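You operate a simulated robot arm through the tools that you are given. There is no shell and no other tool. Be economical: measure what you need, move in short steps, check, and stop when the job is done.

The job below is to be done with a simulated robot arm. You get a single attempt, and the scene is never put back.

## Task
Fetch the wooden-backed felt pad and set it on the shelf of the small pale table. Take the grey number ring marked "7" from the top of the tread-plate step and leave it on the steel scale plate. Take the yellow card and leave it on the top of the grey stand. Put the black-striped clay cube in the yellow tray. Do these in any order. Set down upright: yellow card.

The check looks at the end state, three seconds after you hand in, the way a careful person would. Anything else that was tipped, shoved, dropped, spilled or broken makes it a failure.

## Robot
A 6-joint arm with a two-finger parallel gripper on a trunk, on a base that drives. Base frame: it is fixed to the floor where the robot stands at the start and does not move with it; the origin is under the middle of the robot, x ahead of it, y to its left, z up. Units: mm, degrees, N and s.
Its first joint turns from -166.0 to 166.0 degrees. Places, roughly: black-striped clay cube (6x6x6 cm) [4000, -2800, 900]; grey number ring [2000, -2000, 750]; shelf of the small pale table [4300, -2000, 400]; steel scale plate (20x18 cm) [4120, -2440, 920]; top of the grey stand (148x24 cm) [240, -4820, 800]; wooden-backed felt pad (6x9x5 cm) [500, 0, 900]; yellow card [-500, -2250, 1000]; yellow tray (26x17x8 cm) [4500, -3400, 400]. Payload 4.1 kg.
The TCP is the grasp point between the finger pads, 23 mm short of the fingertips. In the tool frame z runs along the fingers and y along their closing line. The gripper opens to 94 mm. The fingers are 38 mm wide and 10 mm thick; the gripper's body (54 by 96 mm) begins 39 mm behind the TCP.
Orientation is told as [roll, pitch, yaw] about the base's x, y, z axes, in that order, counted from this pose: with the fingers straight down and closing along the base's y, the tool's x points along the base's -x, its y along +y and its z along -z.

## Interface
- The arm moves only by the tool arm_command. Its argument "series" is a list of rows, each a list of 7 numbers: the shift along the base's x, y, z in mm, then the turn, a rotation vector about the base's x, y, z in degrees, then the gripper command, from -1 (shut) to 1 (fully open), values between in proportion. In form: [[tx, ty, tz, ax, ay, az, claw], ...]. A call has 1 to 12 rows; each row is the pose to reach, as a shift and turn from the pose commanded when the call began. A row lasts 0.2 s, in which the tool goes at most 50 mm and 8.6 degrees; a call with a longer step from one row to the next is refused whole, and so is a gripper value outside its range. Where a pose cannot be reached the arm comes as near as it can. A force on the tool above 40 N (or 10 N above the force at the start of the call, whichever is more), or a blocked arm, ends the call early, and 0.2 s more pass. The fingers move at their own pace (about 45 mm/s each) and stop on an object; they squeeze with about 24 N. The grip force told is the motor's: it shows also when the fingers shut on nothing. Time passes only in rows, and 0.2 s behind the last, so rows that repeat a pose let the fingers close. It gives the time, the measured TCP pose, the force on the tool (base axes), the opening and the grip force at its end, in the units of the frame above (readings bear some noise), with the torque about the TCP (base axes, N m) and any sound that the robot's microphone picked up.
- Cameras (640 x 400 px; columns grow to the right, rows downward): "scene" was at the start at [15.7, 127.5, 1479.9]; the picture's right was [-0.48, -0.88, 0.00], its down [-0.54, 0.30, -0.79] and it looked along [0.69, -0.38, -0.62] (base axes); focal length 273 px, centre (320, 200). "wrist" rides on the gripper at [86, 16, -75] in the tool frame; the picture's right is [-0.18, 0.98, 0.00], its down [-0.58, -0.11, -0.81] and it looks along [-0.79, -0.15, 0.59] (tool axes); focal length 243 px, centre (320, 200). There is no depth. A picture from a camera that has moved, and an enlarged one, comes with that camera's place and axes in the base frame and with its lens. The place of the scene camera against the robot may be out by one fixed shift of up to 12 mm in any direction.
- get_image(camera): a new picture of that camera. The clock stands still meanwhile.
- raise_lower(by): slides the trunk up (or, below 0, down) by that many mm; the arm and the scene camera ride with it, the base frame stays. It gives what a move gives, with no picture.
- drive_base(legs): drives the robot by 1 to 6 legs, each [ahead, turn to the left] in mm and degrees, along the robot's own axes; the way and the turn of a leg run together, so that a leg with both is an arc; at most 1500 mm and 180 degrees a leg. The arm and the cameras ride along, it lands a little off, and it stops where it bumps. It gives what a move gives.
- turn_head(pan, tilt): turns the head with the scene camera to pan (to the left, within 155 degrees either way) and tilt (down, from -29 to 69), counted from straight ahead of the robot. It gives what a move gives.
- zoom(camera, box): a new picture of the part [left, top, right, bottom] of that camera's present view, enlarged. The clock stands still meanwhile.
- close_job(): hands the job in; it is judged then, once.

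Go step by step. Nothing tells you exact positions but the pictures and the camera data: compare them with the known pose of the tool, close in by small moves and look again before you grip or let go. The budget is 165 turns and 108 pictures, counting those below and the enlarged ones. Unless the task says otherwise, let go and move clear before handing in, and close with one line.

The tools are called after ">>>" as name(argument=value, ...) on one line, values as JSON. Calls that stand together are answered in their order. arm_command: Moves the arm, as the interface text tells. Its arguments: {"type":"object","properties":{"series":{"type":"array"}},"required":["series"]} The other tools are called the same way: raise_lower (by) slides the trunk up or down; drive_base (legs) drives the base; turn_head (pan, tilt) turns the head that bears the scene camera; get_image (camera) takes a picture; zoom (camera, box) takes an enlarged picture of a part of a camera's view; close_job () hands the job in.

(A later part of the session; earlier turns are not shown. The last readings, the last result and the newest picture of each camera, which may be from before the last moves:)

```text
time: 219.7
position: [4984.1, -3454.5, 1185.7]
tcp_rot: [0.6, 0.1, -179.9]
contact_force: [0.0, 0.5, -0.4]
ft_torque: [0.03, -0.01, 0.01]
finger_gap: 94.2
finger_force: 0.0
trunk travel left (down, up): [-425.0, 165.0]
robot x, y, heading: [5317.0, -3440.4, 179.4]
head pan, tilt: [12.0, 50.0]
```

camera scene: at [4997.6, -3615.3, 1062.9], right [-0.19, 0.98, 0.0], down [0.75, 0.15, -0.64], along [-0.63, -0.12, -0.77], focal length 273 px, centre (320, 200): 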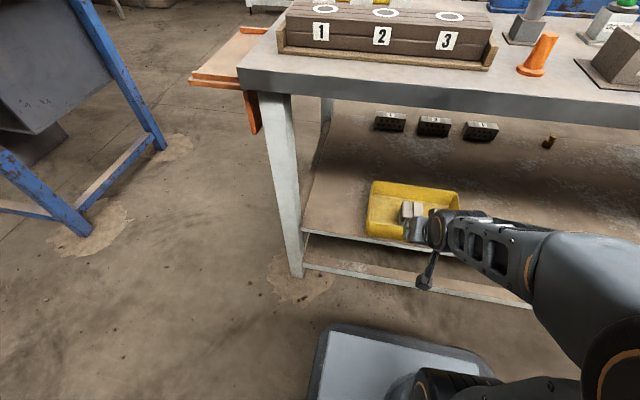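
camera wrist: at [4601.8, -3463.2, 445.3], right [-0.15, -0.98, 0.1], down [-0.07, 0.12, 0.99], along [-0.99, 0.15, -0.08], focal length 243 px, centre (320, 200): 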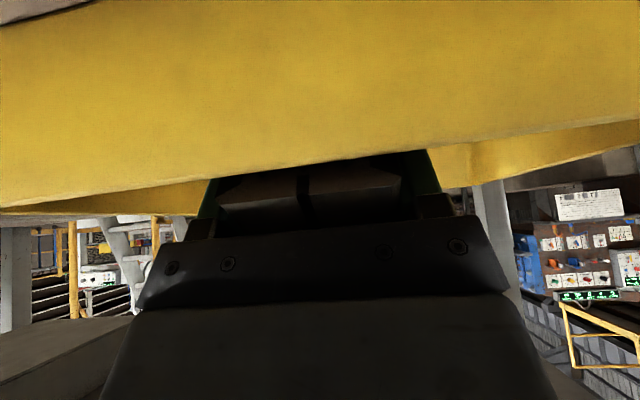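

Tool is upright and high. A quick check of the tray, then drive back to the aisle.

>>> zoom(camera="scene", box=[300, 100, 460, 220])

>>> drive_base(legs=[[0, 90.5], [890, 0], [0, -90], [1000, 0], [1010, 0], [0, -90]])

>>> turn_head(pan=25, tilt=15)

>>> get_image(camera="scene")

```text
3.33 times, centred on (380, 160) of scene
camera zoom: at [5300.2, -3619.4, 1463.0], right [-0.2, 0.98, 0.0], down [0.75, 0.15, -0.64], along [-0.63, -0.13, -0.77], focal length 911 px, centre (120, 333)
```

zoom: 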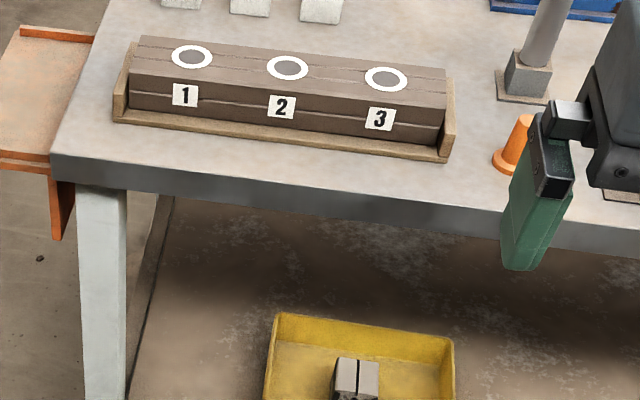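

```text
time: 245.3
position: [3312.1, -3989.3, 1186.3]
tcp_rot: [0.7, 0.2, 91.7]
contact_force: [-0.3, 0.0, -0.3]
ft_torque: [0.01, 0.01, -0.02]
finger_gap: 94.1
finger_force: 0.2
trunk travel left (down, up): [-425.0, 165.0]
robot x, y, heading: [3337.6, -4322.8, 91.1]
head pan, tilt: [12.0, 50.0]
```

```text
time: 246.3
position: [3312.4, -3990.1, 1185.8]
tcp_rot: [0.6, 0.0, 91.7]
contact_force: [-0.7, 0.5, -0.7]
ft_torque: [0.01, -0.01, 0.04]
finger_gap: 94.0
finger_force: 0.1
trunk travel left (down, up): [-425.0, 165.0]
robot x, y, heading: [3339.2, -4324.8, 91.2]
head pan, tilt: [25.0, 15.0]
```

```text
38 pictures are left
camera scene: at [3130.5, -4299.5, 1516.6], right [0.9, 0.44, 0.0], down [0.11, -0.23, -0.97], along [-0.42, 0.87, -0.26], focal length 273 px, centre (320, 200)
```

scene: 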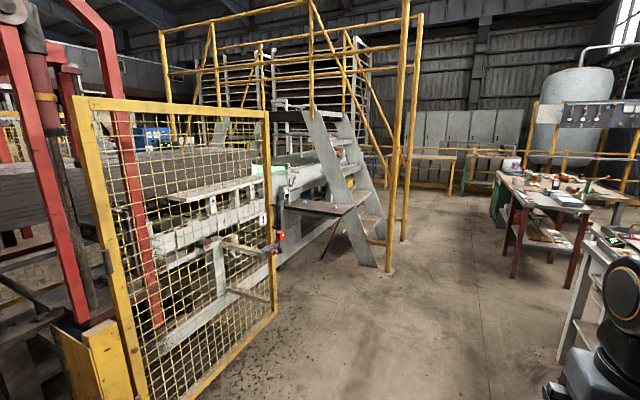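

The tread-plate step is the plate beside the stairs, around (2010, -1950). I drive up the aisle to y≈-2120 and turn to face it.

>>> drive_base(legs=[[1100, -0.6], [1100, -0.5], [0, 90], [500, 0]])

>>> turn_head(pan=0, tilt=35)

>>> get_image(camera="scene")

```text
time: 263.5
position: [2492.3, -2134.0, 1186.9]
tcp_rot: [0.6, 0.1, 179.9]
contact_force: [-0.4, 0.2, 0.0]
ft_torque: [0.01, 0.01, 0.02]
finger_gap: 93.9
finger_force: 0.0
trunk travel left (down, up): [-425.0, 165.0]
robot x, y, heading: [2826.0, -2120.8, 179.0]
head pan, tilt: [25.0, 15.0]
```

```text
time: 264.4
position: [2491.3, -2134.5, 1188.1]
tcp_rot: [0.6, 0.0, 179.9]
contact_force: [-0.4, -0.2, 0.3]
ft_torque: [0.0, 0.02, -0.02]
finger_gap: 94.1
finger_force: 0.0
trunk travel left (down, up): [-425.0, 165.0]
robot x, y, heading: [2828.4, -2120.9, 178.9]
head pan, tilt: [0.0, 35.0]
```

```text
37 pictures are left
camera scene: at [2795.9, -2283.4, 1484.8], right [0.01, 1.0, 0.0], down [0.57, -0.01, -0.82], along [-0.82, 0.01, -0.57], focal length 273 px, centre (320, 200)
```

scene: 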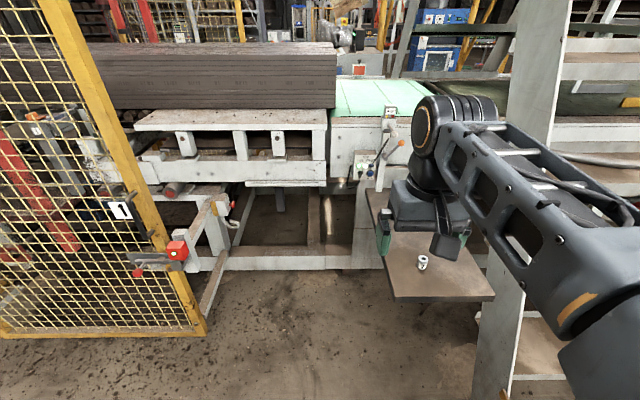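

A small ring-like object is on the step plate at about (2137, -1917). Zooming in.

>>> zoom(camera="scene", box=[370, 180, 510, 310])

```text
3.08 times, centred on (440, 245) of scene
camera zoom: at [2795.9, -2283.4, 1484.8], right [0.01, 1.0, 0.0], down [0.57, -0.01, -0.82], along [-0.82, 0.01, -0.57], focal length 841 px, centre (-49, 62)
```

zoom: 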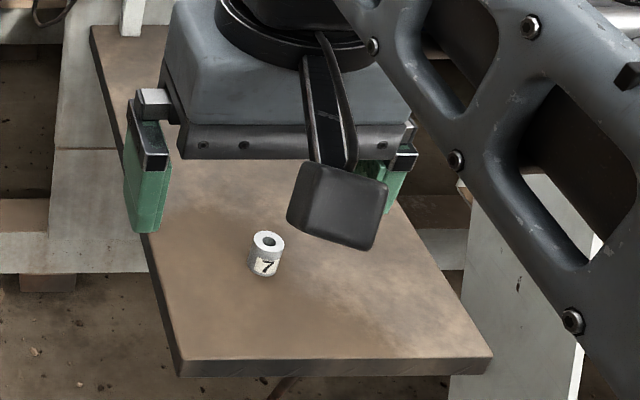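

The ring marked "7" is a small cylinder, about 40 mm wide, standing on the plate at ≈(2134, -1916). I drive 235 mm closer.

>>> drive_base(legs=[[235, 1]])

>>> get_image(camera="wrist")

>>> get_image(camera="scene")

```text
time: 266.2
position: [2252.0, -2137.7, 1186.8]
tcp_rot: [0.6, 0.2, -179.2]
contact_force: [-0.5, 0.1, -0.2]
ft_torque: [0.04, -0.02, 0.04]
finger_gap: 94.2
finger_force: 0.1
trunk travel left (down, up): [-425.0, 165.0]
robot x, y, heading: [2586.2, -2119.6, -179.9]
head pan, tilt: [0.0, 35.0]
```

```text
35 pictures are left
camera wrist: at [2338.6, -2153.0, 1260.4], right [-0.17, -0.99, 0.01], down [-0.58, 0.11, 0.8], along [-0.79, 0.13, -0.59], focal length 243 px, centre (320, 200)
```

wrist: 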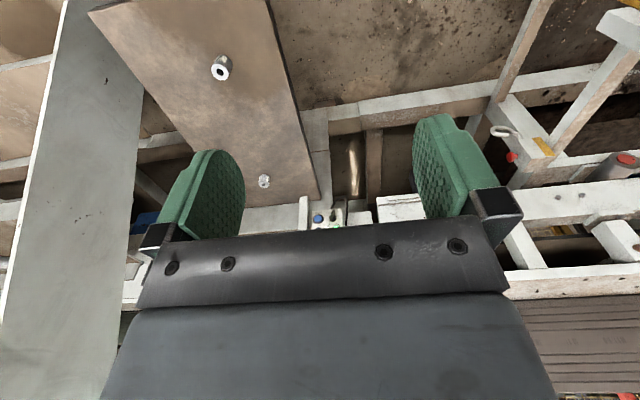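

```text
34 pictures are left
camera scene: at [2558.6, -2282.4, 1484.7], right [0.0, 1.0, 0.0], down [0.57, 0.0, -0.82], along [-0.82, 0.0, -0.57], focal length 273 px, centre (320, 200)
```

scene: 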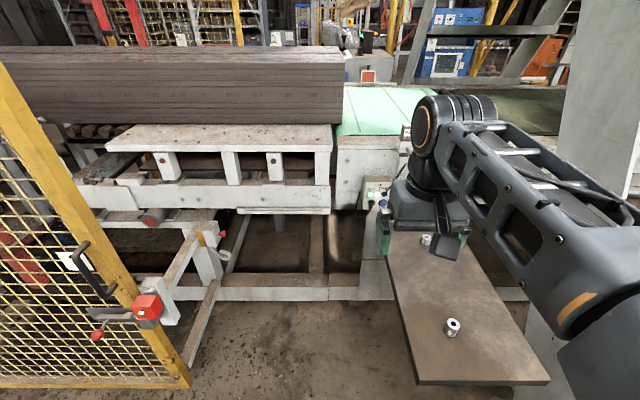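

There are two rings; the near one is "7" at ≈(2143, -1922). I move above it.

>>> arm_command(series=[[-18, 36, -20, 0, 0, 0, 0.3], [-36, 72, -40, 0, 0, 0, 0.3], [-54, 108, -65, 0, 0, 0, 0.3], [-72, 144, -90, 0, 0, 0, 0.3], [-90, 180, -120, 0, 0, 0, 0.3], [-107, 214, -150, 0, 0, 0, 0.3], [-107, 214, -195, 0, 0, 0, 0.3], [-107, 214, -240, 0, 0, 0, 0.3], [-107, 214, -280, 0, 0, 0, 0.3], [-107, 214, -280, 0, 0, 0, 0.3]])

>>> get_image(camera="wrist")

```text
refused: row 5 steps farther than a row can; nothing moved
```

```text
33 pictures are left
camera wrist: at [2338.6, -2153.0, 1260.4], right [-0.17, -0.99, 0.01], down [-0.58, 0.11, 0.8], along [-0.79, 0.13, -0.59], focal length 243 px, centre (320, 200)
```

wrist: 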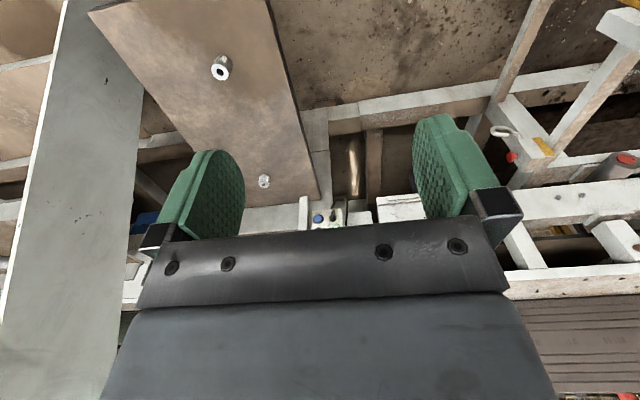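

One row was slightly too long; I redo it with shorter steps.

>>> arm_command(series=[[-18, 36, -15, 0, 0, 0, 0.3], [-36, 72, -30, 0, 0, 0, 0.3], [-54, 108, -50, 0, 0, 0, 0.3], [-72, 144, -75, 0, 0, 0, 0.3], [-90, 180, -100, 0, 0, 0, 0.3], [-107, 214, -125, 0, 0, 0, 0.3], [-107, 214, -165, 0, 0, 0, 0.3], [-107, 214, -205, 0, 0, 0, 0.3], [-107, 214, -245, 0, 0, 0, 0.3], [-107, 214, -275, 0, 0, 0, 0.3], [-107, 214, -275, 0, 0, 0, 0.3]])

>>> get_image(camera="wrist")

```text
time: 268.6
position: [2145.9, -1924.4, 910.1]
tcp_rot: [0.5, 0.0, -179.3]
contact_force: [-1.0, -0.1, -0.8]
ft_torque: [0.0, 0.04, 0.0]
finger_gap: 61.3
finger_force: 0.1
trunk travel left (down, up): [-425.0, 165.0]
robot x, y, heading: [2586.3, -2115.9, -179.8]
head pan, tilt: [0.0, 35.0]
```

```text
32 pictures are left
camera wrist: at [2231.7, -1939.9, 983.4], right [-0.17, -0.99, 0.01], down [-0.58, 0.11, 0.8], along [-0.79, 0.13, -0.59], focal length 243 px, centre (320, 200)
```

wrist: 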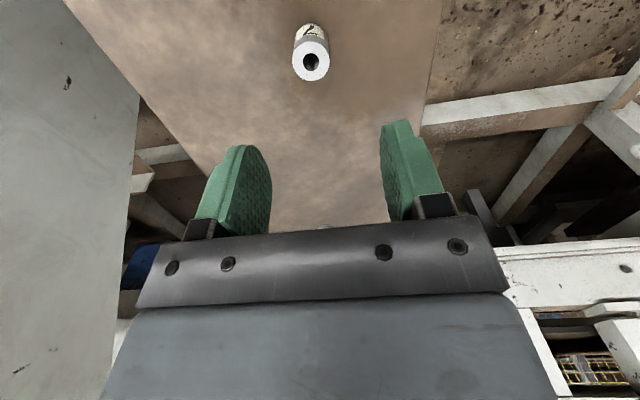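

Ring top is about z 757–770 at (2134, -1919), outer diameter ≈35 mm. Descend to z≈820 and re-check.

>>> arm_command(series=[[-6, 3, -40, 0, 0, 0, 0.3], [-11, 5, -75, 0, 0, 0, 0.3], [-11, 5, -90, 0, 0, 0, 0.3], [-11, 5, -90, 0, 0, 0, 0.3]])

>>> get_image(camera="wrist")

```text
time: 269.6
position: [2134.8, -1918.9, 821.5]
tcp_rot: [0.5, 0.0, -179.2]
contact_force: [-0.1, -0.3, 0.5]
ft_torque: [0.0, -0.01, 0.0]
finger_gap: 61.2
finger_force: 0.0
trunk travel left (down, up): [-425.0, 165.0]
robot x, y, heading: [2585.2, -2120.3, -179.9]
head pan, tilt: [0.0, 35.0]
```

```text
31 pictures are left
camera wrist: at [2220.6, -1934.2, 895.0], right [-0.17, -0.99, 0.01], down [-0.58, 0.11, 0.8], along [-0.79, 0.13, -0.59], focal length 243 px, centre (320, 200)
```

wrist: 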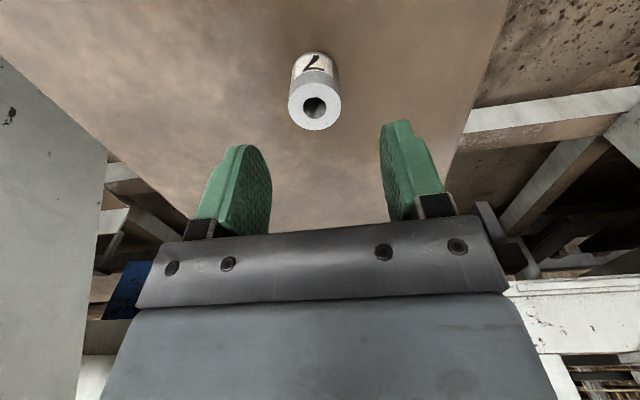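

Top at z≈754, plate ≈724, centre (2133, -1917). Descend to z≈753 and grip.

>>> arm_command(series=[[-1, 2, -35, 0, 0, 0, 0.3], [-1, 2, -58, 0, 0, 0, 0.3], [-1, 2, -67, 0, 0, 0, 0.3], [-1, 2, -67, 0, 0, 0, -1], [-1, 2, -67, 0, 0, 0, -1], [-1, 2, -67, 0, 0, 0, -1], [-1, 2, -67, 0, 0, 0, -1], [-1, 2, -67, 0, 0, 0, -1]])

>>> get_image(camera="wrist")

```text
time: 271.4
position: [2134.1, -1918.3, 754.1]
tcp_rot: [0.6, 0.1, -179.2]
contact_force: [0.2, -0.3, 0.0]
ft_torque: [0.05, 0.0, 0.02]
finger_gap: 33.8
finger_force: 23.7
trunk travel left (down, up): [-425.0, 165.0]
robot x, y, heading: [2588.8, -2115.4, -179.8]
head pan, tilt: [0.0, 35.0]
```

```text
30 pictures are left
camera wrist: at [2220.2, -1931.9, 828.0], right [-0.17, -0.99, 0.01], down [-0.58, 0.11, 0.8], along [-0.79, 0.13, -0.59], focal length 243 px, centre (320, 200)
```

wrist: 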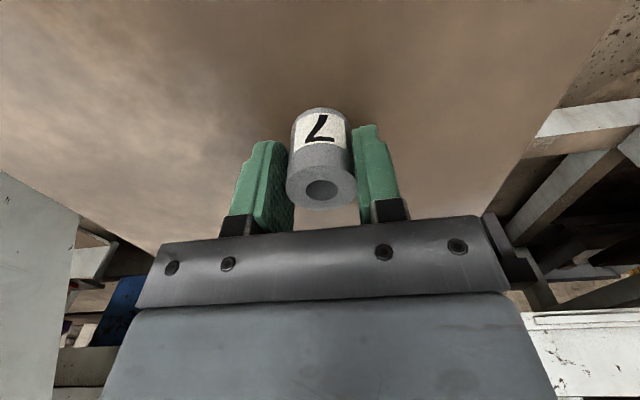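

Ring gripped (34 mm). Lift and retract.

>>> arm_command(series=[[0, 0, 30, 0, 0, 0, -1], [0, 0, 75, 0, 0, 0, -1], [0, 0, 120, 0, 0, 0, -1], [0, 0, 165, 0, 0, 0, -1], [0, 0, 210, 0, 0, 0, -1], [10, -20, 250, 0, 0, 0, -1], [30, -50, 280, 0, 0, 0, -1], [45, -80, 310, 0, 0, 0, -1], [60, -110, 340, 0, 0, 0, -1], [80, -140, 370, 0, 0, 0, -1], [100, -170, 400, 0, 0, 0, -1], [115, -195, 430, 0, 0, 0, -1]])

```text
time: 274.0
position: [2250.5, -2113.0, 1187.0]
tcp_rot: [0.7, 0.2, -179.2]
contact_force: [-0.4, -0.2, -0.6]
ft_torque: [0.0, -0.02, 0.02]
finger_gap: 33.1
finger_force: 23.8
trunk travel left (down, up): [-425.0, 165.0]
robot x, y, heading: [2582.1, -2116.0, -179.8]
head pan, tilt: [0.0, 35.0]
```

Ring held at travel height. I drive to stand before the scale again.

>>> drive_base(legs=[[-550, 0], [0, 90], [325, 0], [0, 90], [470, 0]])

>>> turn_head(pan=15, tilt=45)

>>> get_image(camera="scene")

```text
time: 289.0
position: [3945.2, -2447.4, 1187.4]
tcp_rot: [0.6, 0.1, 1.5]
contact_force: [-0.4, -0.1, -0.9]
ft_torque: [0.03, -0.02, 0.01]
finger_gap: 32.8
finger_force: 24.1
trunk travel left (down, up): [-425.0, 165.0]
robot x, y, heading: [3609.8, -2444.0, 0.8]
head pan, tilt: [0.0, 35.0]
```

```text
time: 289.8
position: [3946.7, -2447.4, 1188.2]
tcp_rot: [0.6, 0.0, 1.5]
contact_force: [-0.4, -0.2, -0.1]
ft_torque: [0.0, 0.0, -0.02]
finger_gap: 33.2
finger_force: 24.5
trunk travel left (down, up): [-425.0, 165.0]
robot x, y, heading: [3610.8, -2447.0, 0.7]
head pan, tilt: [15.0, 45.0]
```

```text
29 pictures are left
camera scene: at [3625.4, -2253.9, 1469.9], right [0.27, -0.96, 0.0], down [-0.68, -0.19, -0.71], along [0.68, 0.19, -0.71], focal length 273 px, centre (320, 200)
```

scene: 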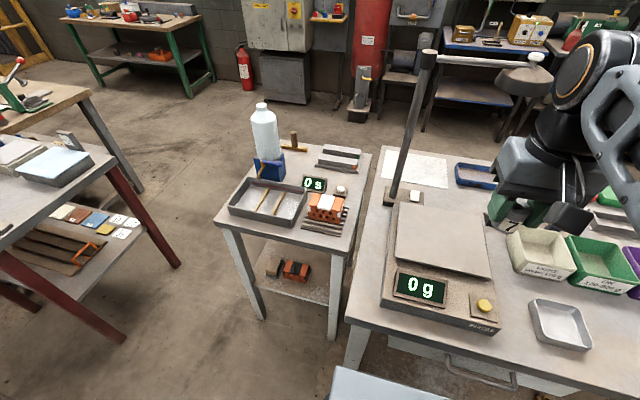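

Pad is visible on the shelf. I move the ring over the plate centre (≈4110, -2435) and down to z≈965.

>>> arm_command(series=[[40, 3, -10, 0, 0, 0, -1], [80, 6, -25, 0, 0, 0, -1], [120, 9, -45, 0, 0, 0, -1], [150, 12, -75, 0, 0, 0, -1], [163, 12, -115, 0, 0, 0, -1], [163, 12, -155, 0, 0, 0, -1], [163, 12, -195, 0, 0, 0, -1], [163, 12, -223, 0, 0, 0, -1], [163, 12, -223, 0, 0, 0, -1]])

>>> arm_command(series=[[0, 0, -5, 0, 0, 0, -1], [0, 0, -10, 0, 0, 0, -1], [0, 0, -14, 0, 0, 0, -1], [0, 0, -14, 0, 0, 0, -1]])

>>> zoom(camera="scene", box=[380, 180, 500, 330])

```text
time: 291.8
position: [4110.4, -2434.7, 963.1]
tcp_rot: [0.5, 0.2, 1.5]
contact_force: [0.0, -0.6, -1.1]
ft_torque: [0.0, -0.01, 0.01]
finger_gap: 32.7
finger_force: 24.1
trunk travel left (down, up): [-425.0, 165.0]
robot x, y, heading: [3606.1, -2446.3, 0.8]
head pan, tilt: [15.0, 45.0]
```

```text
time: 292.8
position: [4107.7, -2434.6, 950.9]
tcp_rot: [0.6, 0.0, 1.5]
contact_force: [1.4, -0.4, 3.3]
ft_torque: [-0.09, 0.0, -0.01]
finger_gap: 32.6
finger_force: 23.8
trunk travel left (down, up): [-425.0, 165.0]
robot x, y, heading: [3610.5, -2443.8, 0.7]
head pan, tilt: [15.0, 45.0]
```

```text
2.67 times, centred on (440, 255) of scene
camera zoom: at [3625.2, -2253.9, 1469.9], right [0.27, -0.96, 0.0], down [-0.68, -0.19, -0.71], along [0.68, 0.19, -0.71], focal length 729 px, centre (0, 53)
```

zoom: 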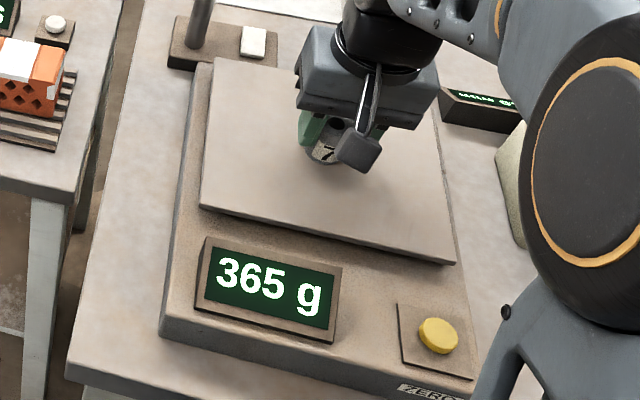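

The ring touches the plate (scale shows load). Release and lift straight up.

>>> arm_command(series=[[0, 0, 0, 0, 0, 0, -0.1], [0, 0, 0, 0, 0, 0, 0.3], [0, 0, 0, 0, 0, 0, 0.3], [0, 0, 25, 0, 0, 0, 0.3], [0, 0, 65, 0, 0, 0, 0.3], [0, 0, 110, 0, 0, 0, 0.3], [0, 0, 155, 0, 0, 0, 0.3], [-30, 0, 190, 0, 0, 0, 0.3], [-70, 0, 215, 0, 0, 0, 0.3], [-110, 0, 235, 0, 0, 0, 0.3], [-150, 0, 245, 0, 0, 0, 0.3]])

>>> zoom(camera="scene", box=[380, 160, 520, 330])

```text
time: 295.2
position: [3957.5, -2434.1, 1193.7]
tcp_rot: [0.6, 0.0, 1.5]
contact_force: [0.7, 0.1, -0.7]
ft_torque: [-0.02, 0.01, -0.01]
finger_gap: 61.1
finger_force: 0.1
trunk travel left (down, up): [-425.0, 165.0]
robot x, y, heading: [3610.0, -2443.1, 0.6]
head pan, tilt: [15.0, 45.0]
```

```text
2.35 times, centred on (450, 245) of scene
camera zoom: at [3625.2, -2253.9, 1469.9], right [0.27, -0.96, 0.0], down [-0.68, -0.19, -0.71], along [0.68, 0.19, -0.71], focal length 643 px, centre (14, 94)
```

zoom: 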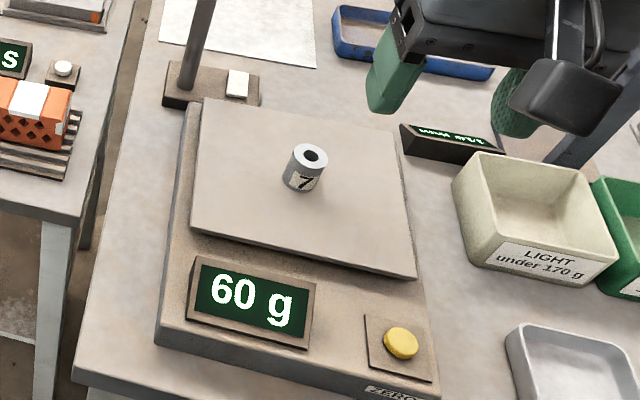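

The "7" ring stands on the scale plate (60 g). Now for the yellow card at (-500, -2250): I return by the known way around the north end of the conveyor.

>>> drive_base(legs=[[-340, 0], [0, 89.4], [1230, 0], [1230, 0], [990, 42], [990, 42]])

```text
time: 322.3
position: [1782.8, 1465.6, 1194.2]
tcp_rot: [0.6, 0.1, 171.3]
contact_force: [0.9, 0.3, 0.2]
ft_torque: [0.01, 0.02, 0.01]
finger_gap: 61.1
finger_force: 0.1
trunk travel left (down, up): [-425.0, 165.0]
robot x, y, heading: [2127.6, 1413.6, 170.3]
head pan, tilt: [15.0, 45.0]
cut short: leg 5, 6
```

On track. Continue along the north passage and down to y≈300 on the west side, then look at the gap past the stairs.

>>> drive_base(legs=[[1200, 9.7], [1290, 0], [0, 90], [1250, 0]])

>>> turn_head(pan=-12, tilt=35)

>>> get_image(camera="scene")

```text
time: 344.3
position: [-399.0, -14.7, 1193.6]
tcp_rot: [0.7, -0.1, -90.2]
contact_force: [-0.1, -0.8, 0.3]
ft_torque: [-0.02, 0.0, 0.0]
finger_gap: 61.2
finger_force: 0.0
trunk travel left (down, up): [-425.0, 165.0]
robot x, y, heading: [-396.3, 336.5, -91.2]
head pan, tilt: [15.0, 45.0]
```

```text
time: 345.2
position: [-397.2, -16.1, 1193.6]
tcp_rot: [0.7, -0.1, -90.2]
contact_force: [-0.2, -0.5, -0.3]
ft_torque: [-0.01, 0.02, 0.03]
finger_gap: 61.0
finger_force: 0.0
trunk travel left (down, up): [-425.0, 165.0]
robot x, y, heading: [-394.8, 334.0, -91.1]
head pan, tilt: [-12.0, 35.0]
```

```text
26 pictures are left
camera scene: at [-249.5, 308.9, 1484.7], right [-0.97, 0.23, 0.0], down [0.13, 0.56, -0.82], along [-0.19, -0.8, -0.57], focal length 273 px, centre (320, 200)
```

scene: 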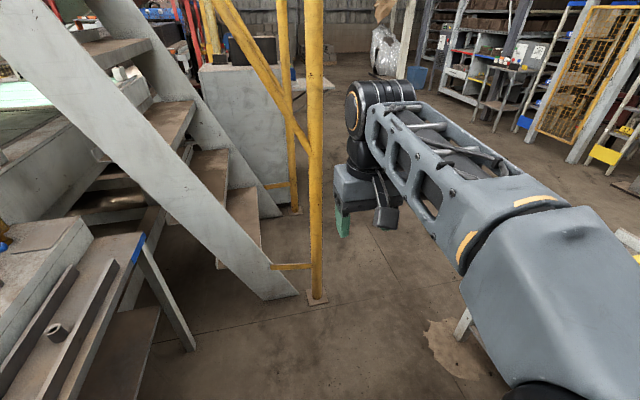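

The post stands at (-471, -727) and the low table's corner at about (-1170, -340). I thread between at x≈-820 and go down to y≈-1400.

>>> drive_base(legs=[[0, -29], [870, 0], [0, 30], [950, 0]])

>>> turn_head(pan=20, tilt=20)

>>> get_image(camera="scene")

```text
time: 357.4
position: [-838.2, -1737.9, 1194.8]
tcp_rot: [0.6, -0.1, -89.3]
contact_force: [-0.9, -0.1, -0.5]
ft_torque: [-0.03, 0.01, -0.03]
finger_gap: 61.0
finger_force: 0.1
trunk travel left (down, up): [-425.0, 165.0]
robot x, y, heading: [-842.3, -1388.5, -90.2]
head pan, tilt: [-12.0, 35.0]
```

```text
time: 358.4
position: [-837.4, -1737.6, 1194.1]
tcp_rot: [0.6, 0.0, -89.3]
contact_force: [-0.8, -0.7, -0.1]
ft_torque: [0.03, -0.01, 0.02]
finger_gap: 60.9
finger_force: 0.0
trunk travel left (down, up): [-425.0, 165.0]
robot x, y, heading: [-846.2, -1389.7, -90.2]
head pan, tilt: [20.0, 20.0]
```

```text
25 pictures are left
camera scene: at [-644.8, -1414.4, 1508.5], right [-0.94, -0.34, 0.0], down [-0.12, 0.32, -0.94], along [0.32, -0.88, -0.34], focal length 273 px, centre (320, 200)
```

scene: 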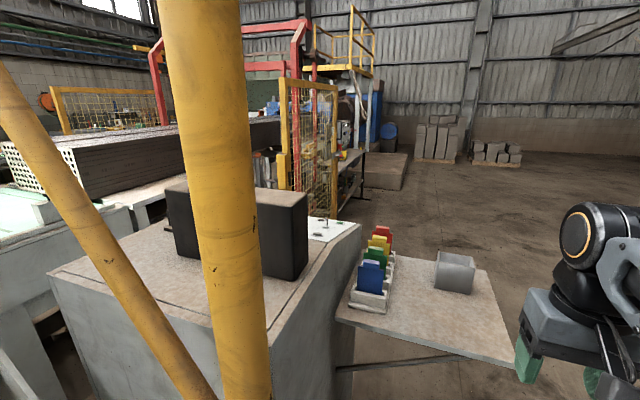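

The coloured cards stand upright in a slotted rack on the shelf. Zooming in.

>>> zoom(camera="scene", box=[330, 210, 490, 330])

```text
3.33 times, centred on (410, 270) of scene
camera zoom: at [-644.8, -1414.4, 1508.5], right [-0.94, -0.34, 0.0], down [-0.12, 0.32, -0.94], along [0.32, -0.88, -0.34], focal length 911 px, centre (20, -33)
```

zoom: 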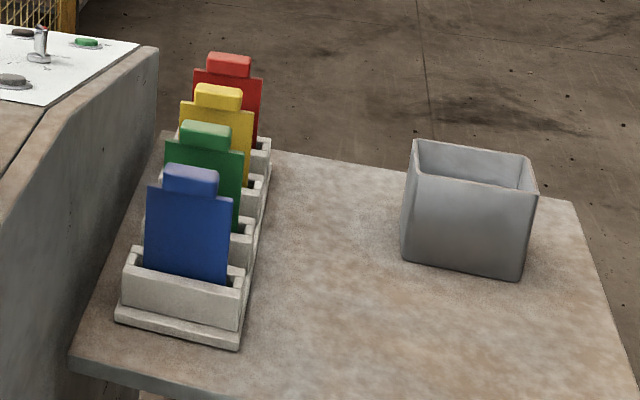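

Row of cards runs along y at x≈-548: blue, green, yellow (≈-2272), red, about 85 mm apart, each with a grip block on top. I'll approach from the west facing +x, going around the pole at (-1350, -1700).

>>> drive_base(legs=[[0, -90], [950, 0], [0, 90], [880, 0], [0, 90], [520, 0]])

>>> turn_head(pan=0, tilt=30)

>>> get_image(camera="scene")

```text
time: 364.9
position: [-1590.4, -1388.8, 1194.9]
tcp_rot: [0.7, -0.3, -179.3]
contact_force: [0.4, 0.1, 0.1]
ft_torque: [-0.01, 0.01, 0.03]
finger_gap: 61.0
finger_force: 0.1
trunk travel left (down, up): [-425.0, 165.0]
robot x, y, heading: [-1242.5, -1384.5, -179.5]
head pan, tilt: [20.0, 20.0]
stopped in leg 2: the robot was blocked; the commanded pose is now the measured one
```

```text
time: 365.7
position: [-1595.2, -1390.4, 1194.7]
tcp_rot: [0.7, 0.0, -179.2]
contact_force: [-0.4, 0.3, 0.2]
ft_torque: [0.02, 0.03, -0.02]
finger_gap: 61.0
finger_force: 0.0
trunk travel left (down, up): [-425.0, 165.0]
robot x, y, heading: [-1251.2, -1383.3, 179.7]
head pan, tilt: [0.0, 30.0]
```

```text
23 pictures are left
camera scene: at [-1276.7, -1549.6, 1492.5], right [0.0, 1.0, 0.0], down [0.5, 0.0, -0.87], along [-0.87, 0.0, -0.5], focal length 273 px, centre (320, 200)
```

scene: 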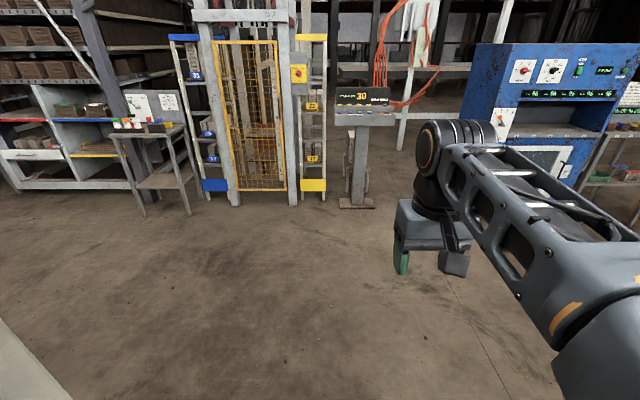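

The base nudged the pole's foot on its left side. I back off a little and pass further north of it.

>>> drive_base(legs=[[-150, 0], [0, -25], [800, 0], [0, 25]])

>>> turn_head(pan=75, tilt=35)

>>> get_image(camera="scene")

```text
time: 373.6
position: [-2184.2, -1063.2, 1194.2]
tcp_rot: [0.6, 0.2, -178.6]
contact_force: [-0.3, -0.4, -0.3]
ft_torque: [-0.02, -0.01, 0.03]
finger_gap: 61.3
finger_force: 0.0
trunk travel left (down, up): [-425.0, 165.0]
robot x, y, heading: [-1830.1, -1047.6, -179.1]
head pan, tilt: [0.0, 30.0]
```

```text
time: 375.0
position: [-2183.8, -1063.8, 1194.1]
tcp_rot: [0.6, 0.1, -178.6]
contact_force: [0.8, -0.3, 0.8]
ft_torque: [0.02, 0.01, -0.01]
finger_gap: 61.1
finger_force: 0.0
trunk travel left (down, up): [-425.0, 165.0]
robot x, y, heading: [-1836.1, -1053.6, -179.4]
head pan, tilt: [75.0, 35.0]
```

```text
22 pictures are left
camera scene: at [-1793.5, -1301.4, 1484.7], right [-0.97, 0.25, 0.0], down [0.14, 0.56, -0.82], along [-0.2, -0.79, -0.57], focal length 273 px, centre (320, 200)
```

scene: 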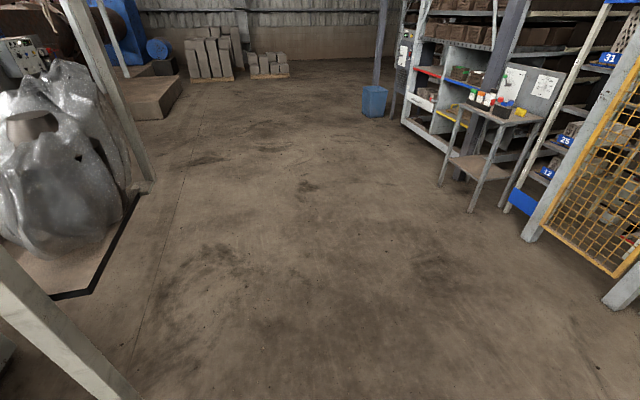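

Open floor to the south. I go down at x≈-1830 to y≈-2280, then turn to face the card shelf.

>>> drive_base(legs=[[0, 89.4], [1225, 0], [0, 90], [520, 0]])

>>> turn_head(pan=0, tilt=30)

>>> get_image(camera="scene")

```text
time: 391.0
position: [-1065.1, -2274.8, 1193.9]
tcp_rot: [0.7, 0.1, 0.5]
contact_force: [-0.2, -0.4, 0.0]
ft_torque: [0.0, -0.05, 0.0]
finger_gap: 61.2
finger_force: 0.1
trunk travel left (down, up): [-425.0, 165.0]
robot x, y, heading: [-1418.6, -2280.5, 0.3]
head pan, tilt: [75.0, 35.0]
stopped in leg 4: the robot was blocked; the commanded pose is now the measured one
```

```text
time: 392.5
position: [-1067.3, -2275.5, 1195.2]
tcp_rot: [0.6, -0.1, 0.3]
contact_force: [-0.2, -0.4, -0.2]
ft_torque: [0.07, 0.01, 0.0]
finger_gap: 60.9
finger_force: 0.1
trunk travel left (down, up): [-425.0, 165.0]
robot x, y, heading: [-1412.8, -2280.1, -0.0]
head pan, tilt: [0.0, 30.0]
```

```text
21 pictures are left
camera scene: at [-1404.1, -2109.5, 1493.8], right [0.0, -1.0, 0.0], down [-0.49, 0.0, -0.87], along [0.87, 0.0, -0.49], focal length 273 px, centre (320, 200)
```

scene: 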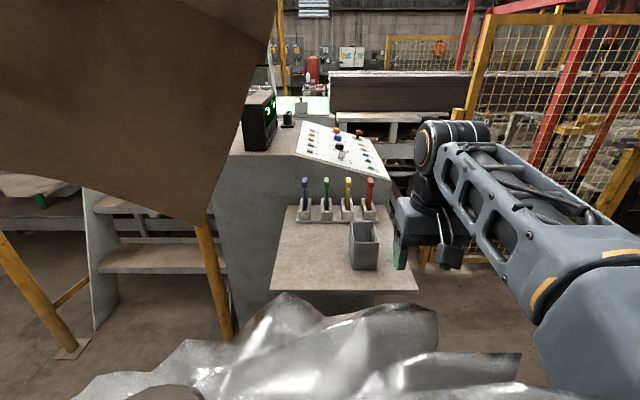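

Something blocks me: a silver wrapped bag and hanging brown cloth near the pole are right in front-left. I look down to understand what I'm against.

>>> turn_head(pan=15, tilt=62)

>>> get_image(camera="scene")

```text
time: 393.4
position: [-1066.1, -2276.7, 1194.7]
tcp_rot: [0.5, 0.0, 0.3]
contact_force: [0.8, -0.4, 0.1]
ft_torque: [0.01, 0.0, -0.01]
finger_gap: 61.0
finger_force: 0.0
trunk travel left (down, up): [-425.0, 165.0]
robot x, y, heading: [-1408.6, -2279.2, -0.1]
head pan, tilt: [15.0, 62.0]
```

```text
20 pictures are left
camera scene: at [-1431.6, -2093.0, 1449.1], right [0.26, -0.97, 0.0], down [-0.84, -0.23, -0.48], along [0.47, 0.12, -0.88], focal length 273 px, centre (320, 200)
```

scene: 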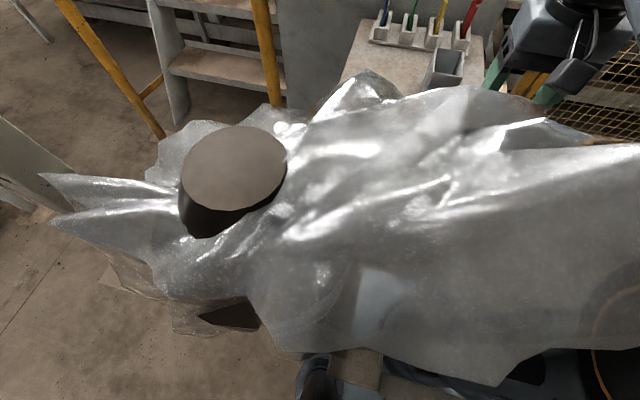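

It is a plastic-wrapped thing hanging by the pole, over the robot's front. I back straight out and go round to approach the shelf from the south instead.

>>> drive_base(legs=[[-480, 0], [0, -90], [760, 0], [0, 90], [450, 0]])

>>> turn_head(pan=25, tilt=25)

>>> get_image(camera="scene")

```text
time: 410.0
position: [-1086.5, -3003.7, 1190.4]
tcp_rot: [0.7, 0.5, 1.7]
contact_force: [-0.3, -0.2, 0.4]
ft_torque: [0.02, 0.01, 0.0]
finger_gap: 61.1
finger_force: 0.1
trunk travel left (down, up): [-425.0, 165.0]
robot x, y, heading: [-1445.0, -3011.4, 1.4]
head pan, tilt: [15.0, 62.0]
```

```text
time: 411.0
position: [-1086.0, -3004.9, 1190.1]
tcp_rot: [0.6, 0.5, 1.7]
contact_force: [-0.5, 0.4, -0.4]
ft_torque: [0.02, -0.01, 0.0]
finger_gap: 61.2
finger_force: 0.1
trunk travel left (down, up): [-425.0, 165.0]
robot x, y, heading: [-1443.4, -3014.8, 1.3]
head pan, tilt: [25.0, 25.0]
```

```text
19 pictures are left
camera scene: at [-1424.7, -2807.2, 1500.4], right [0.44, -0.9, 0.0], down [-0.38, -0.19, -0.91], along [0.81, 0.4, -0.42], focal length 273 px, centre (320, 200)
```

scene: 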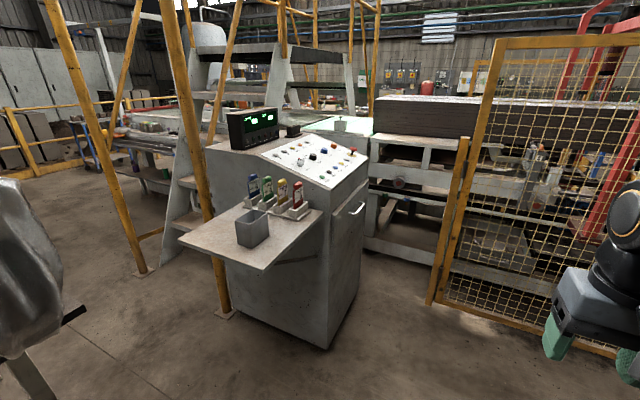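

Clear view now: the shelf (z≈960) with the card rack is open from the south. Zooming on the cards.

>>> zoom(camera="scene", box=[220, 150, 340, 260])

```text
3.64 times, centred on (280, 205) of scene
camera zoom: at [-1424.7, -2807.2, 1500.4], right [0.44, -0.9, 0.0], down [-0.38, -0.19, -0.91], along [0.81, 0.4, -0.42], focal length 994 px, centre (466, 182)
```

zoom: 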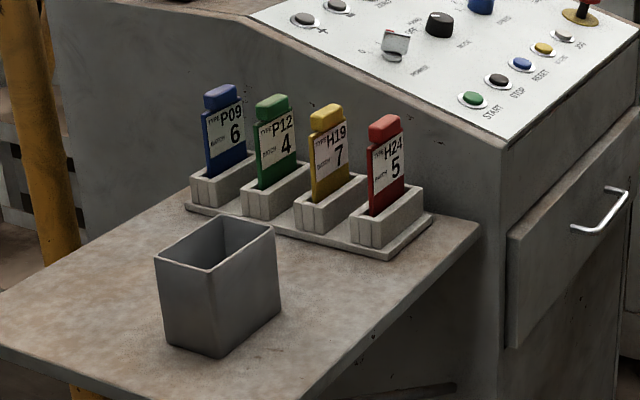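

Yellow card's grip block is at about (-560, -2202), top z≈1103. I drive to stand south of the shelf facing north.

>>> drive_base(legs=[[885, 0], [0, 88.7], [315, 0]])

>>> turn_head(pan=25, tilt=35)

>>> get_image(camera="scene")

```text
time: 421.2
position: [-600.3, -2324.4, 1190.5]
tcp_rot: [0.5, 0.5, 92.5]
contact_force: [-0.3, 0.4, 0.1]
ft_torque: [0.02, -0.01, 0.02]
finger_gap: 61.2
finger_force: 0.2
trunk travel left (down, up): [-425.0, 165.0]
robot x, y, heading: [-585.3, -2681.9, 92.3]
head pan, tilt: [25.0, 25.0]
```

```text
time: 421.9
position: [-600.7, -2324.7, 1191.2]
tcp_rot: [0.5, 0.6, 92.5]
contact_force: [0.4, -0.4, 0.5]
ft_torque: [0.02, 0.02, 0.0]
finger_gap: 61.3
finger_force: 0.1
trunk travel left (down, up): [-425.0, 165.0]
robot x, y, heading: [-584.3, -2681.3, 91.9]
head pan, tilt: [25.0, 35.0]
```

```text
17 pictures are left
camera scene: at [-787.6, -2666.6, 1484.7], right [0.89, 0.46, 0.0], down [0.26, -0.51, -0.82], along [-0.37, 0.73, -0.57], focal length 273 px, centre (320, 200)
```

scene: 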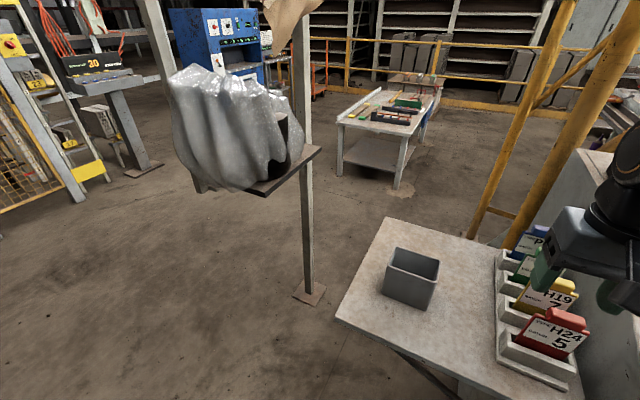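

Now rotate the tool so the fingers close along y (across the card), staying above.

>>> arm_command(series=[[0, 0, 5, 0, 0, -8.4, 0], [0, 0, 10, 0, 0, -16.8, 0], [0, 0, 10, 0, 0, -25.2, 0], [5, 10, 10, 0, 0, -33.6, 0], [10, 25, 10, 0, 0, -42, 0], [15, 40, 10, 0, 0, -50.4, 0], [20, 55, 10, 0, 0, -58.8, 0], [25, 70, 10, 0, 0, -67.2, 0], [30, 85, 10, 0, 0, -75.6, 0], [35, 100, 10, 0, 0, -84, 0], [40, 115, 10, 0, 0, -92.3, 0], [40, 115, 10, 0, 0, -92.3, 0]])

>>> get_image(camera="wrist")

```text
time: 424.5
position: [-561.2, -2209.3, 1202.0]
tcp_rot: [0.6, 0.5, 0.1]
contact_force: [-0.2, 0.3, 0.0]
ft_torque: [-0.02, 0.03, 0.0]
finger_gap: 46.7
finger_force: 0.1
trunk travel left (down, up): [-425.0, 165.0]
robot x, y, heading: [-583.9, -2679.8, 92.2]
head pan, tilt: [25.0, 35.0]
```

```text
16 pictures are left
camera wrist: at [-646.8, -2195.1, 1275.6], right [0.18, 0.98, 0.01], down [0.59, -0.12, 0.8], along [0.79, -0.14, -0.6], focal length 243 px, centre (320, 200)
```

wrist: 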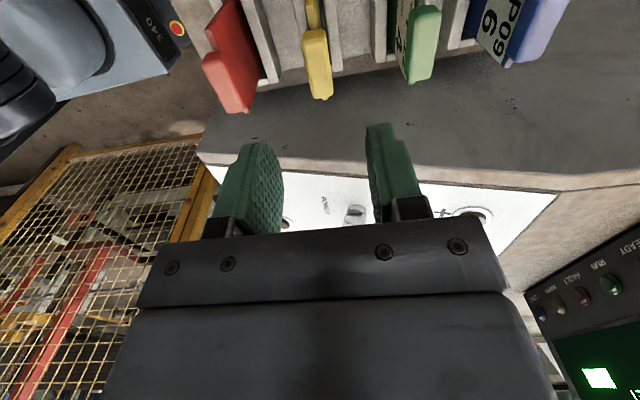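

Yellow block centre is ≈(-568, -2209), about 15 mm thick; I narrow the opening, descend to z≈1092 and grip.

>>> arm_command(series=[[-3, 0, -30, 0, 0, 0, -0.2], [-7, 0, -60, 0, 0, 0, -0.2], [-7, 0, -90, 0, 0, 0, -0.2], [-7, 0, -110, 0, 0, 0, -0.2], [-7, 0, -110, 0, 0, 0, -0.2]])

>>> get_image(camera="wrist")

```text
time: 425.7
position: [-568.2, -2210.0, 1090.5]
tcp_rot: [0.6, 0.5, 0.2]
contact_force: [-0.2, 0.0, -0.4]
ft_torque: [0.0, 0.03, 0.02]
finger_gap: 37.5
finger_force: 0.0
trunk travel left (down, up): [-425.0, 165.0]
robot x, y, heading: [-582.6, -2680.3, 92.1]
head pan, tilt: [25.0, 35.0]
```

```text
15 pictures are left
camera wrist: at [-653.5, -2196.9, 1165.2], right [0.18, 0.98, 0.01], down [0.59, -0.11, 0.8], along [0.79, -0.14, -0.6], focal length 243 px, centre (320, 200)
```

wrist: 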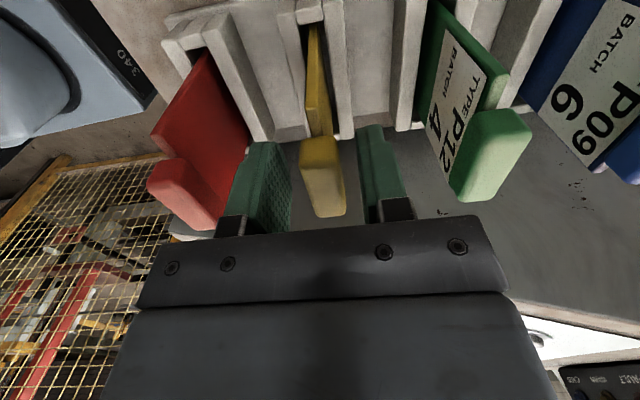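

Nicely centred. Grip and lift straight up out of the slot.

>>> arm_command(series=[[0, 0, 0, 0, 0, 0, -1], [0, 0, 0, 0, 0, 0, -1], [0, 0, 0, 0, 0, 0, -1], [0, 0, 20, 0, 0, 0, -1], [0, 0, 50, 0, 0, 0, -1], [0, 0, 85, 0, 0, 0, -1], [0, 0, 120, 0, 0, 0, -1], [0, 0, 155, 0, 0, 0, -1], [0, 0, 180, 0, 0, 0, -1], [0, 0, 180, 0, 0, 0, -1]])

>>> get_image(camera="scene")

```text
time: 427.9
position: [-567.1, -2210.5, 1272.0]
tcp_rot: [0.6, 0.5, 0.3]
contact_force: [-0.4, -0.9, -0.4]
ft_torque: [0.02, -0.01, 0.02]
finger_gap: 17.3
finger_force: 24.2
trunk travel left (down, up): [-425.0, 165.0]
robot x, y, heading: [-583.5, -2680.9, 92.4]
head pan, tilt: [25.0, 35.0]
```

```text
14 pictures are left
camera scene: at [-787.6, -2666.5, 1484.7], right [0.89, 0.46, 0.0], down [0.26, -0.51, -0.82], along [-0.37, 0.73, -0.57], focal length 273 px, centre (320, 200)
```

scene: 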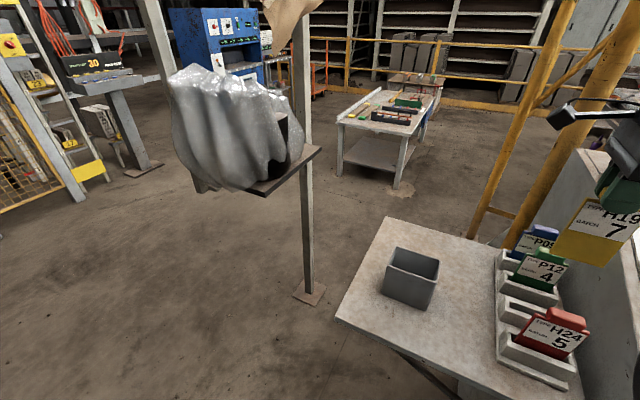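

The yellow card is free of its slot and held. I back away from the shelf, turn south and look for the grey stand.

>>> drive_base(legs=[[-500, 0], [0, -180]])

>>> turn_head(pan=12, tilt=20)

>>> get_image(camera="scene")

```text
time: 438.3
position: [-601.2, -3650.2, 1272.1]
tcp_rot: [0.6, 0.5, 177.8]
contact_force: [-0.3, 0.0, -0.6]
ft_torque: [-0.02, 0.02, 0.02]
finger_gap: 17.3
finger_force: 24.2
trunk travel left (down, up): [-425.0, 165.0]
robot x, y, heading: [-566.6, -3177.3, -90.1]
head pan, tilt: [25.0, 35.0]
```

```text
time: 439.0
position: [-599.9, -3650.1, 1272.3]
tcp_rot: [0.7, 0.5, 177.9]
contact_force: [0.3, 0.5, -0.4]
ft_torque: [-0.03, 0.02, 0.03]
finger_gap: 17.3
finger_force: 24.4
trunk travel left (down, up): [-425.0, 165.0]
robot x, y, heading: [-564.3, -3180.3, -90.2]
head pan, tilt: [12.0, 20.0]
```

```text
13 pictures are left
camera scene: at [-379.2, -3209.6, 1508.5], right [-0.98, -0.2, 0.0], down [-0.07, 0.34, -0.94], along [0.19, -0.92, -0.34], focal length 273 px, centre (320, 200)
```

scene: 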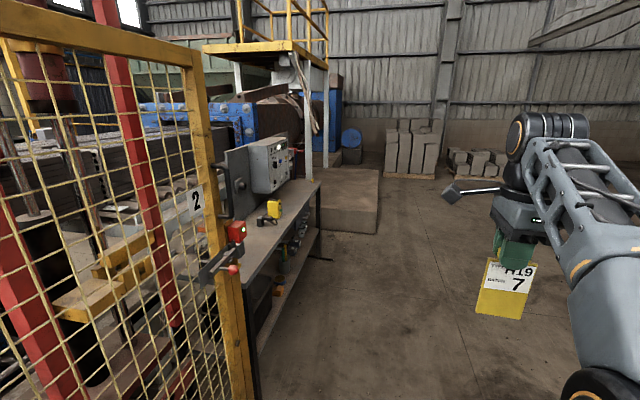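

The stand is the long narrow bench beyond the gate, its west edge at about x≈120. I drive alongside it and turn to face it.

>>> drive_base(legs=[[1350, 0], [0, 90]])

>>> turn_head(pan=10, tilt=35)

>>> get_image(camera="scene")

```text
time: 449.8
position: [-102.3, -4566.6, 1270.8]
tcp_rot: [0.6, 0.5, -90.6]
contact_force: [0.4, -0.6, -0.6]
ft_torque: [-0.03, -0.01, 0.0]
finger_gap: 17.5
finger_force: 24.1
trunk travel left (down, up): [-425.0, 165.0]
robot x, y, heading: [-568.9, -4548.2, 1.1]
head pan, tilt: [12.0, 20.0]
```

```text
time: 450.5
position: [-101.8, -4566.4, 1271.1]
tcp_rot: [0.7, 0.5, -90.4]
contact_force: [0.0, 0.8, -1.0]
ft_torque: [0.02, -0.02, 0.0]
finger_gap: 17.3
finger_force: 23.5
trunk travel left (down, up): [-425.0, 165.0]
robot x, y, heading: [-571.2, -4543.2, 1.6]
head pan, tilt: [10.0, 35.0]
```

```text
12 pictures are left
camera scene: at [-550.0, -4360.6, 1484.8], right [0.2, -0.98, 0.0], down [-0.56, -0.11, -0.82], along [0.8, 0.16, -0.57], focal length 273 px, centre (320, 200)
```

scene: 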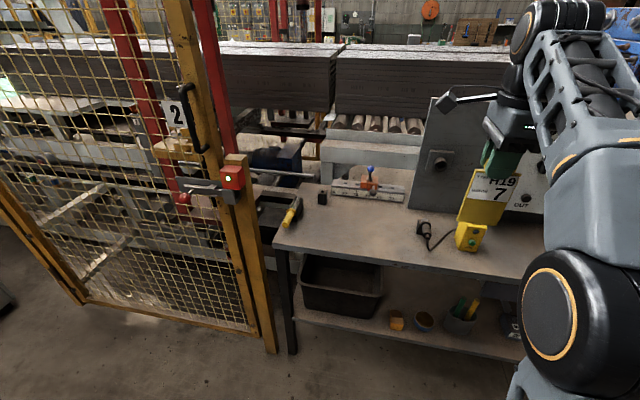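

The stand's top is free around (200, -4400), between its left end and the corded device near y≈-4620. I drive 290 mm ahead.

>>> drive_base(legs=[[290, 0]])

>>> arm_command(series=[[0, 40, -10, 0, 0, 0, -1], [0, 80, -30, 0, 0, 0, -1], [0, 120, -60, 0, 0, 0, -1], [0, 155, -95, 0, 0, 0, -1], [0, 155, -140, 0, 0, 0, -1], [0, 155, -185, 0, 0, 0, -1], [0, 155, -230, 0, 0, 0, -1], [0, 155, -230, 0, 0, 0, -1]])

>>> get_image(camera="scene")

```text
time: 452.5
position: [190.4, -4561.5, 1272.3]
tcp_rot: [0.6, 0.5, -90.6]
contact_force: [-0.5, -0.9, -1.9]
ft_torque: [0.01, -0.02, 0.0]
finger_gap: 17.6
finger_force: 24.2
trunk travel left (down, up): [-425.0, 165.0]
robot x, y, heading: [-280.3, -4537.0, 1.4]
head pan, tilt: [10.0, 35.0]
```

```text
time: 454.3
position: [191.0, -4407.4, 1041.2]
tcp_rot: [0.6, 0.5, -90.6]
contact_force: [0.6, 0.3, 0.5]
ft_torque: [0.0, 0.0, 0.0]
finger_gap: 17.4
finger_force: 23.7
trunk travel left (down, up): [-425.0, 165.0]
robot x, y, heading: [-280.5, -4536.0, 1.5]
head pan, tilt: [10.0, 35.0]
```

```text
11 pictures are left
camera scene: at [-256.8, -4353.5, 1484.7], right [0.2, -0.98, 0.0], down [-0.56, -0.11, -0.82], along [0.8, 0.16, -0.57], focal length 273 px, centre (320, 200)
```

scene: 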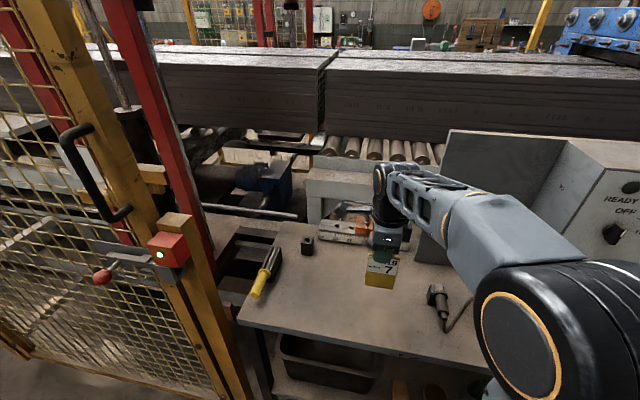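

Card hovers over the stand top. Zoom to check the surroundings and the height left.

>>> zoom(camera="scene", box=[230, 180, 470, 350])

```text
2.35 times, centred on (350, 265) of scene
camera zoom: at [-256.8, -4353.5, 1484.7], right [0.2, -0.98, 0.0], down [-0.56, -0.11, -0.82], along [0.8, 0.16, -0.57], focal length 643 px, centre (249, 47)
```

zoom: 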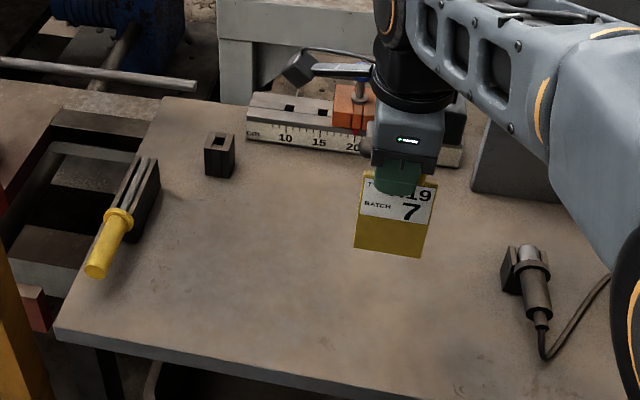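

Landing spot (191, -4407) is free. Lower to z≈940 and check.

>>> arm_command(series=[[0, 0, -40, 0, 0, 0, -1], [0, 0, -75, 0, 0, 0, -1], [0, 0, -95, 0, 0, 0, -1], [0, 0, -95, 0, 0, 0, -1]])

>>> zoom(camera="scene", box=[300, 220, 440, 330])

```text
time: 455.3
position: [190.6, -4406.1, 948.0]
tcp_rot: [0.6, 0.5, -90.5]
contact_force: [-0.6, 0.0, -0.2]
ft_torque: [0.01, 0.0, 0.0]
finger_gap: 17.7
finger_force: 23.9
trunk travel left (down, up): [-425.0, 165.0]
robot x, y, heading: [-282.6, -4543.8, 1.0]
head pan, tilt: [10.0, 35.0]
```

```text
3.64 times, centred on (370, 275) of scene
camera zoom: at [-257.0, -4353.6, 1484.7], right [0.2, -0.98, 0.0], down [-0.56, -0.11, -0.82], along [0.8, 0.16, -0.57], focal length 994 px, centre (138, -73)
```

zoom: 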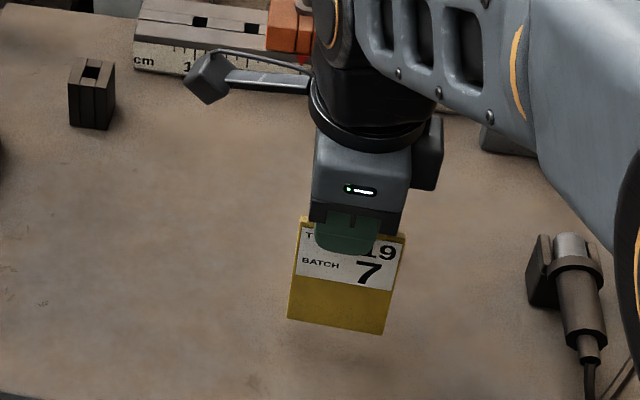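

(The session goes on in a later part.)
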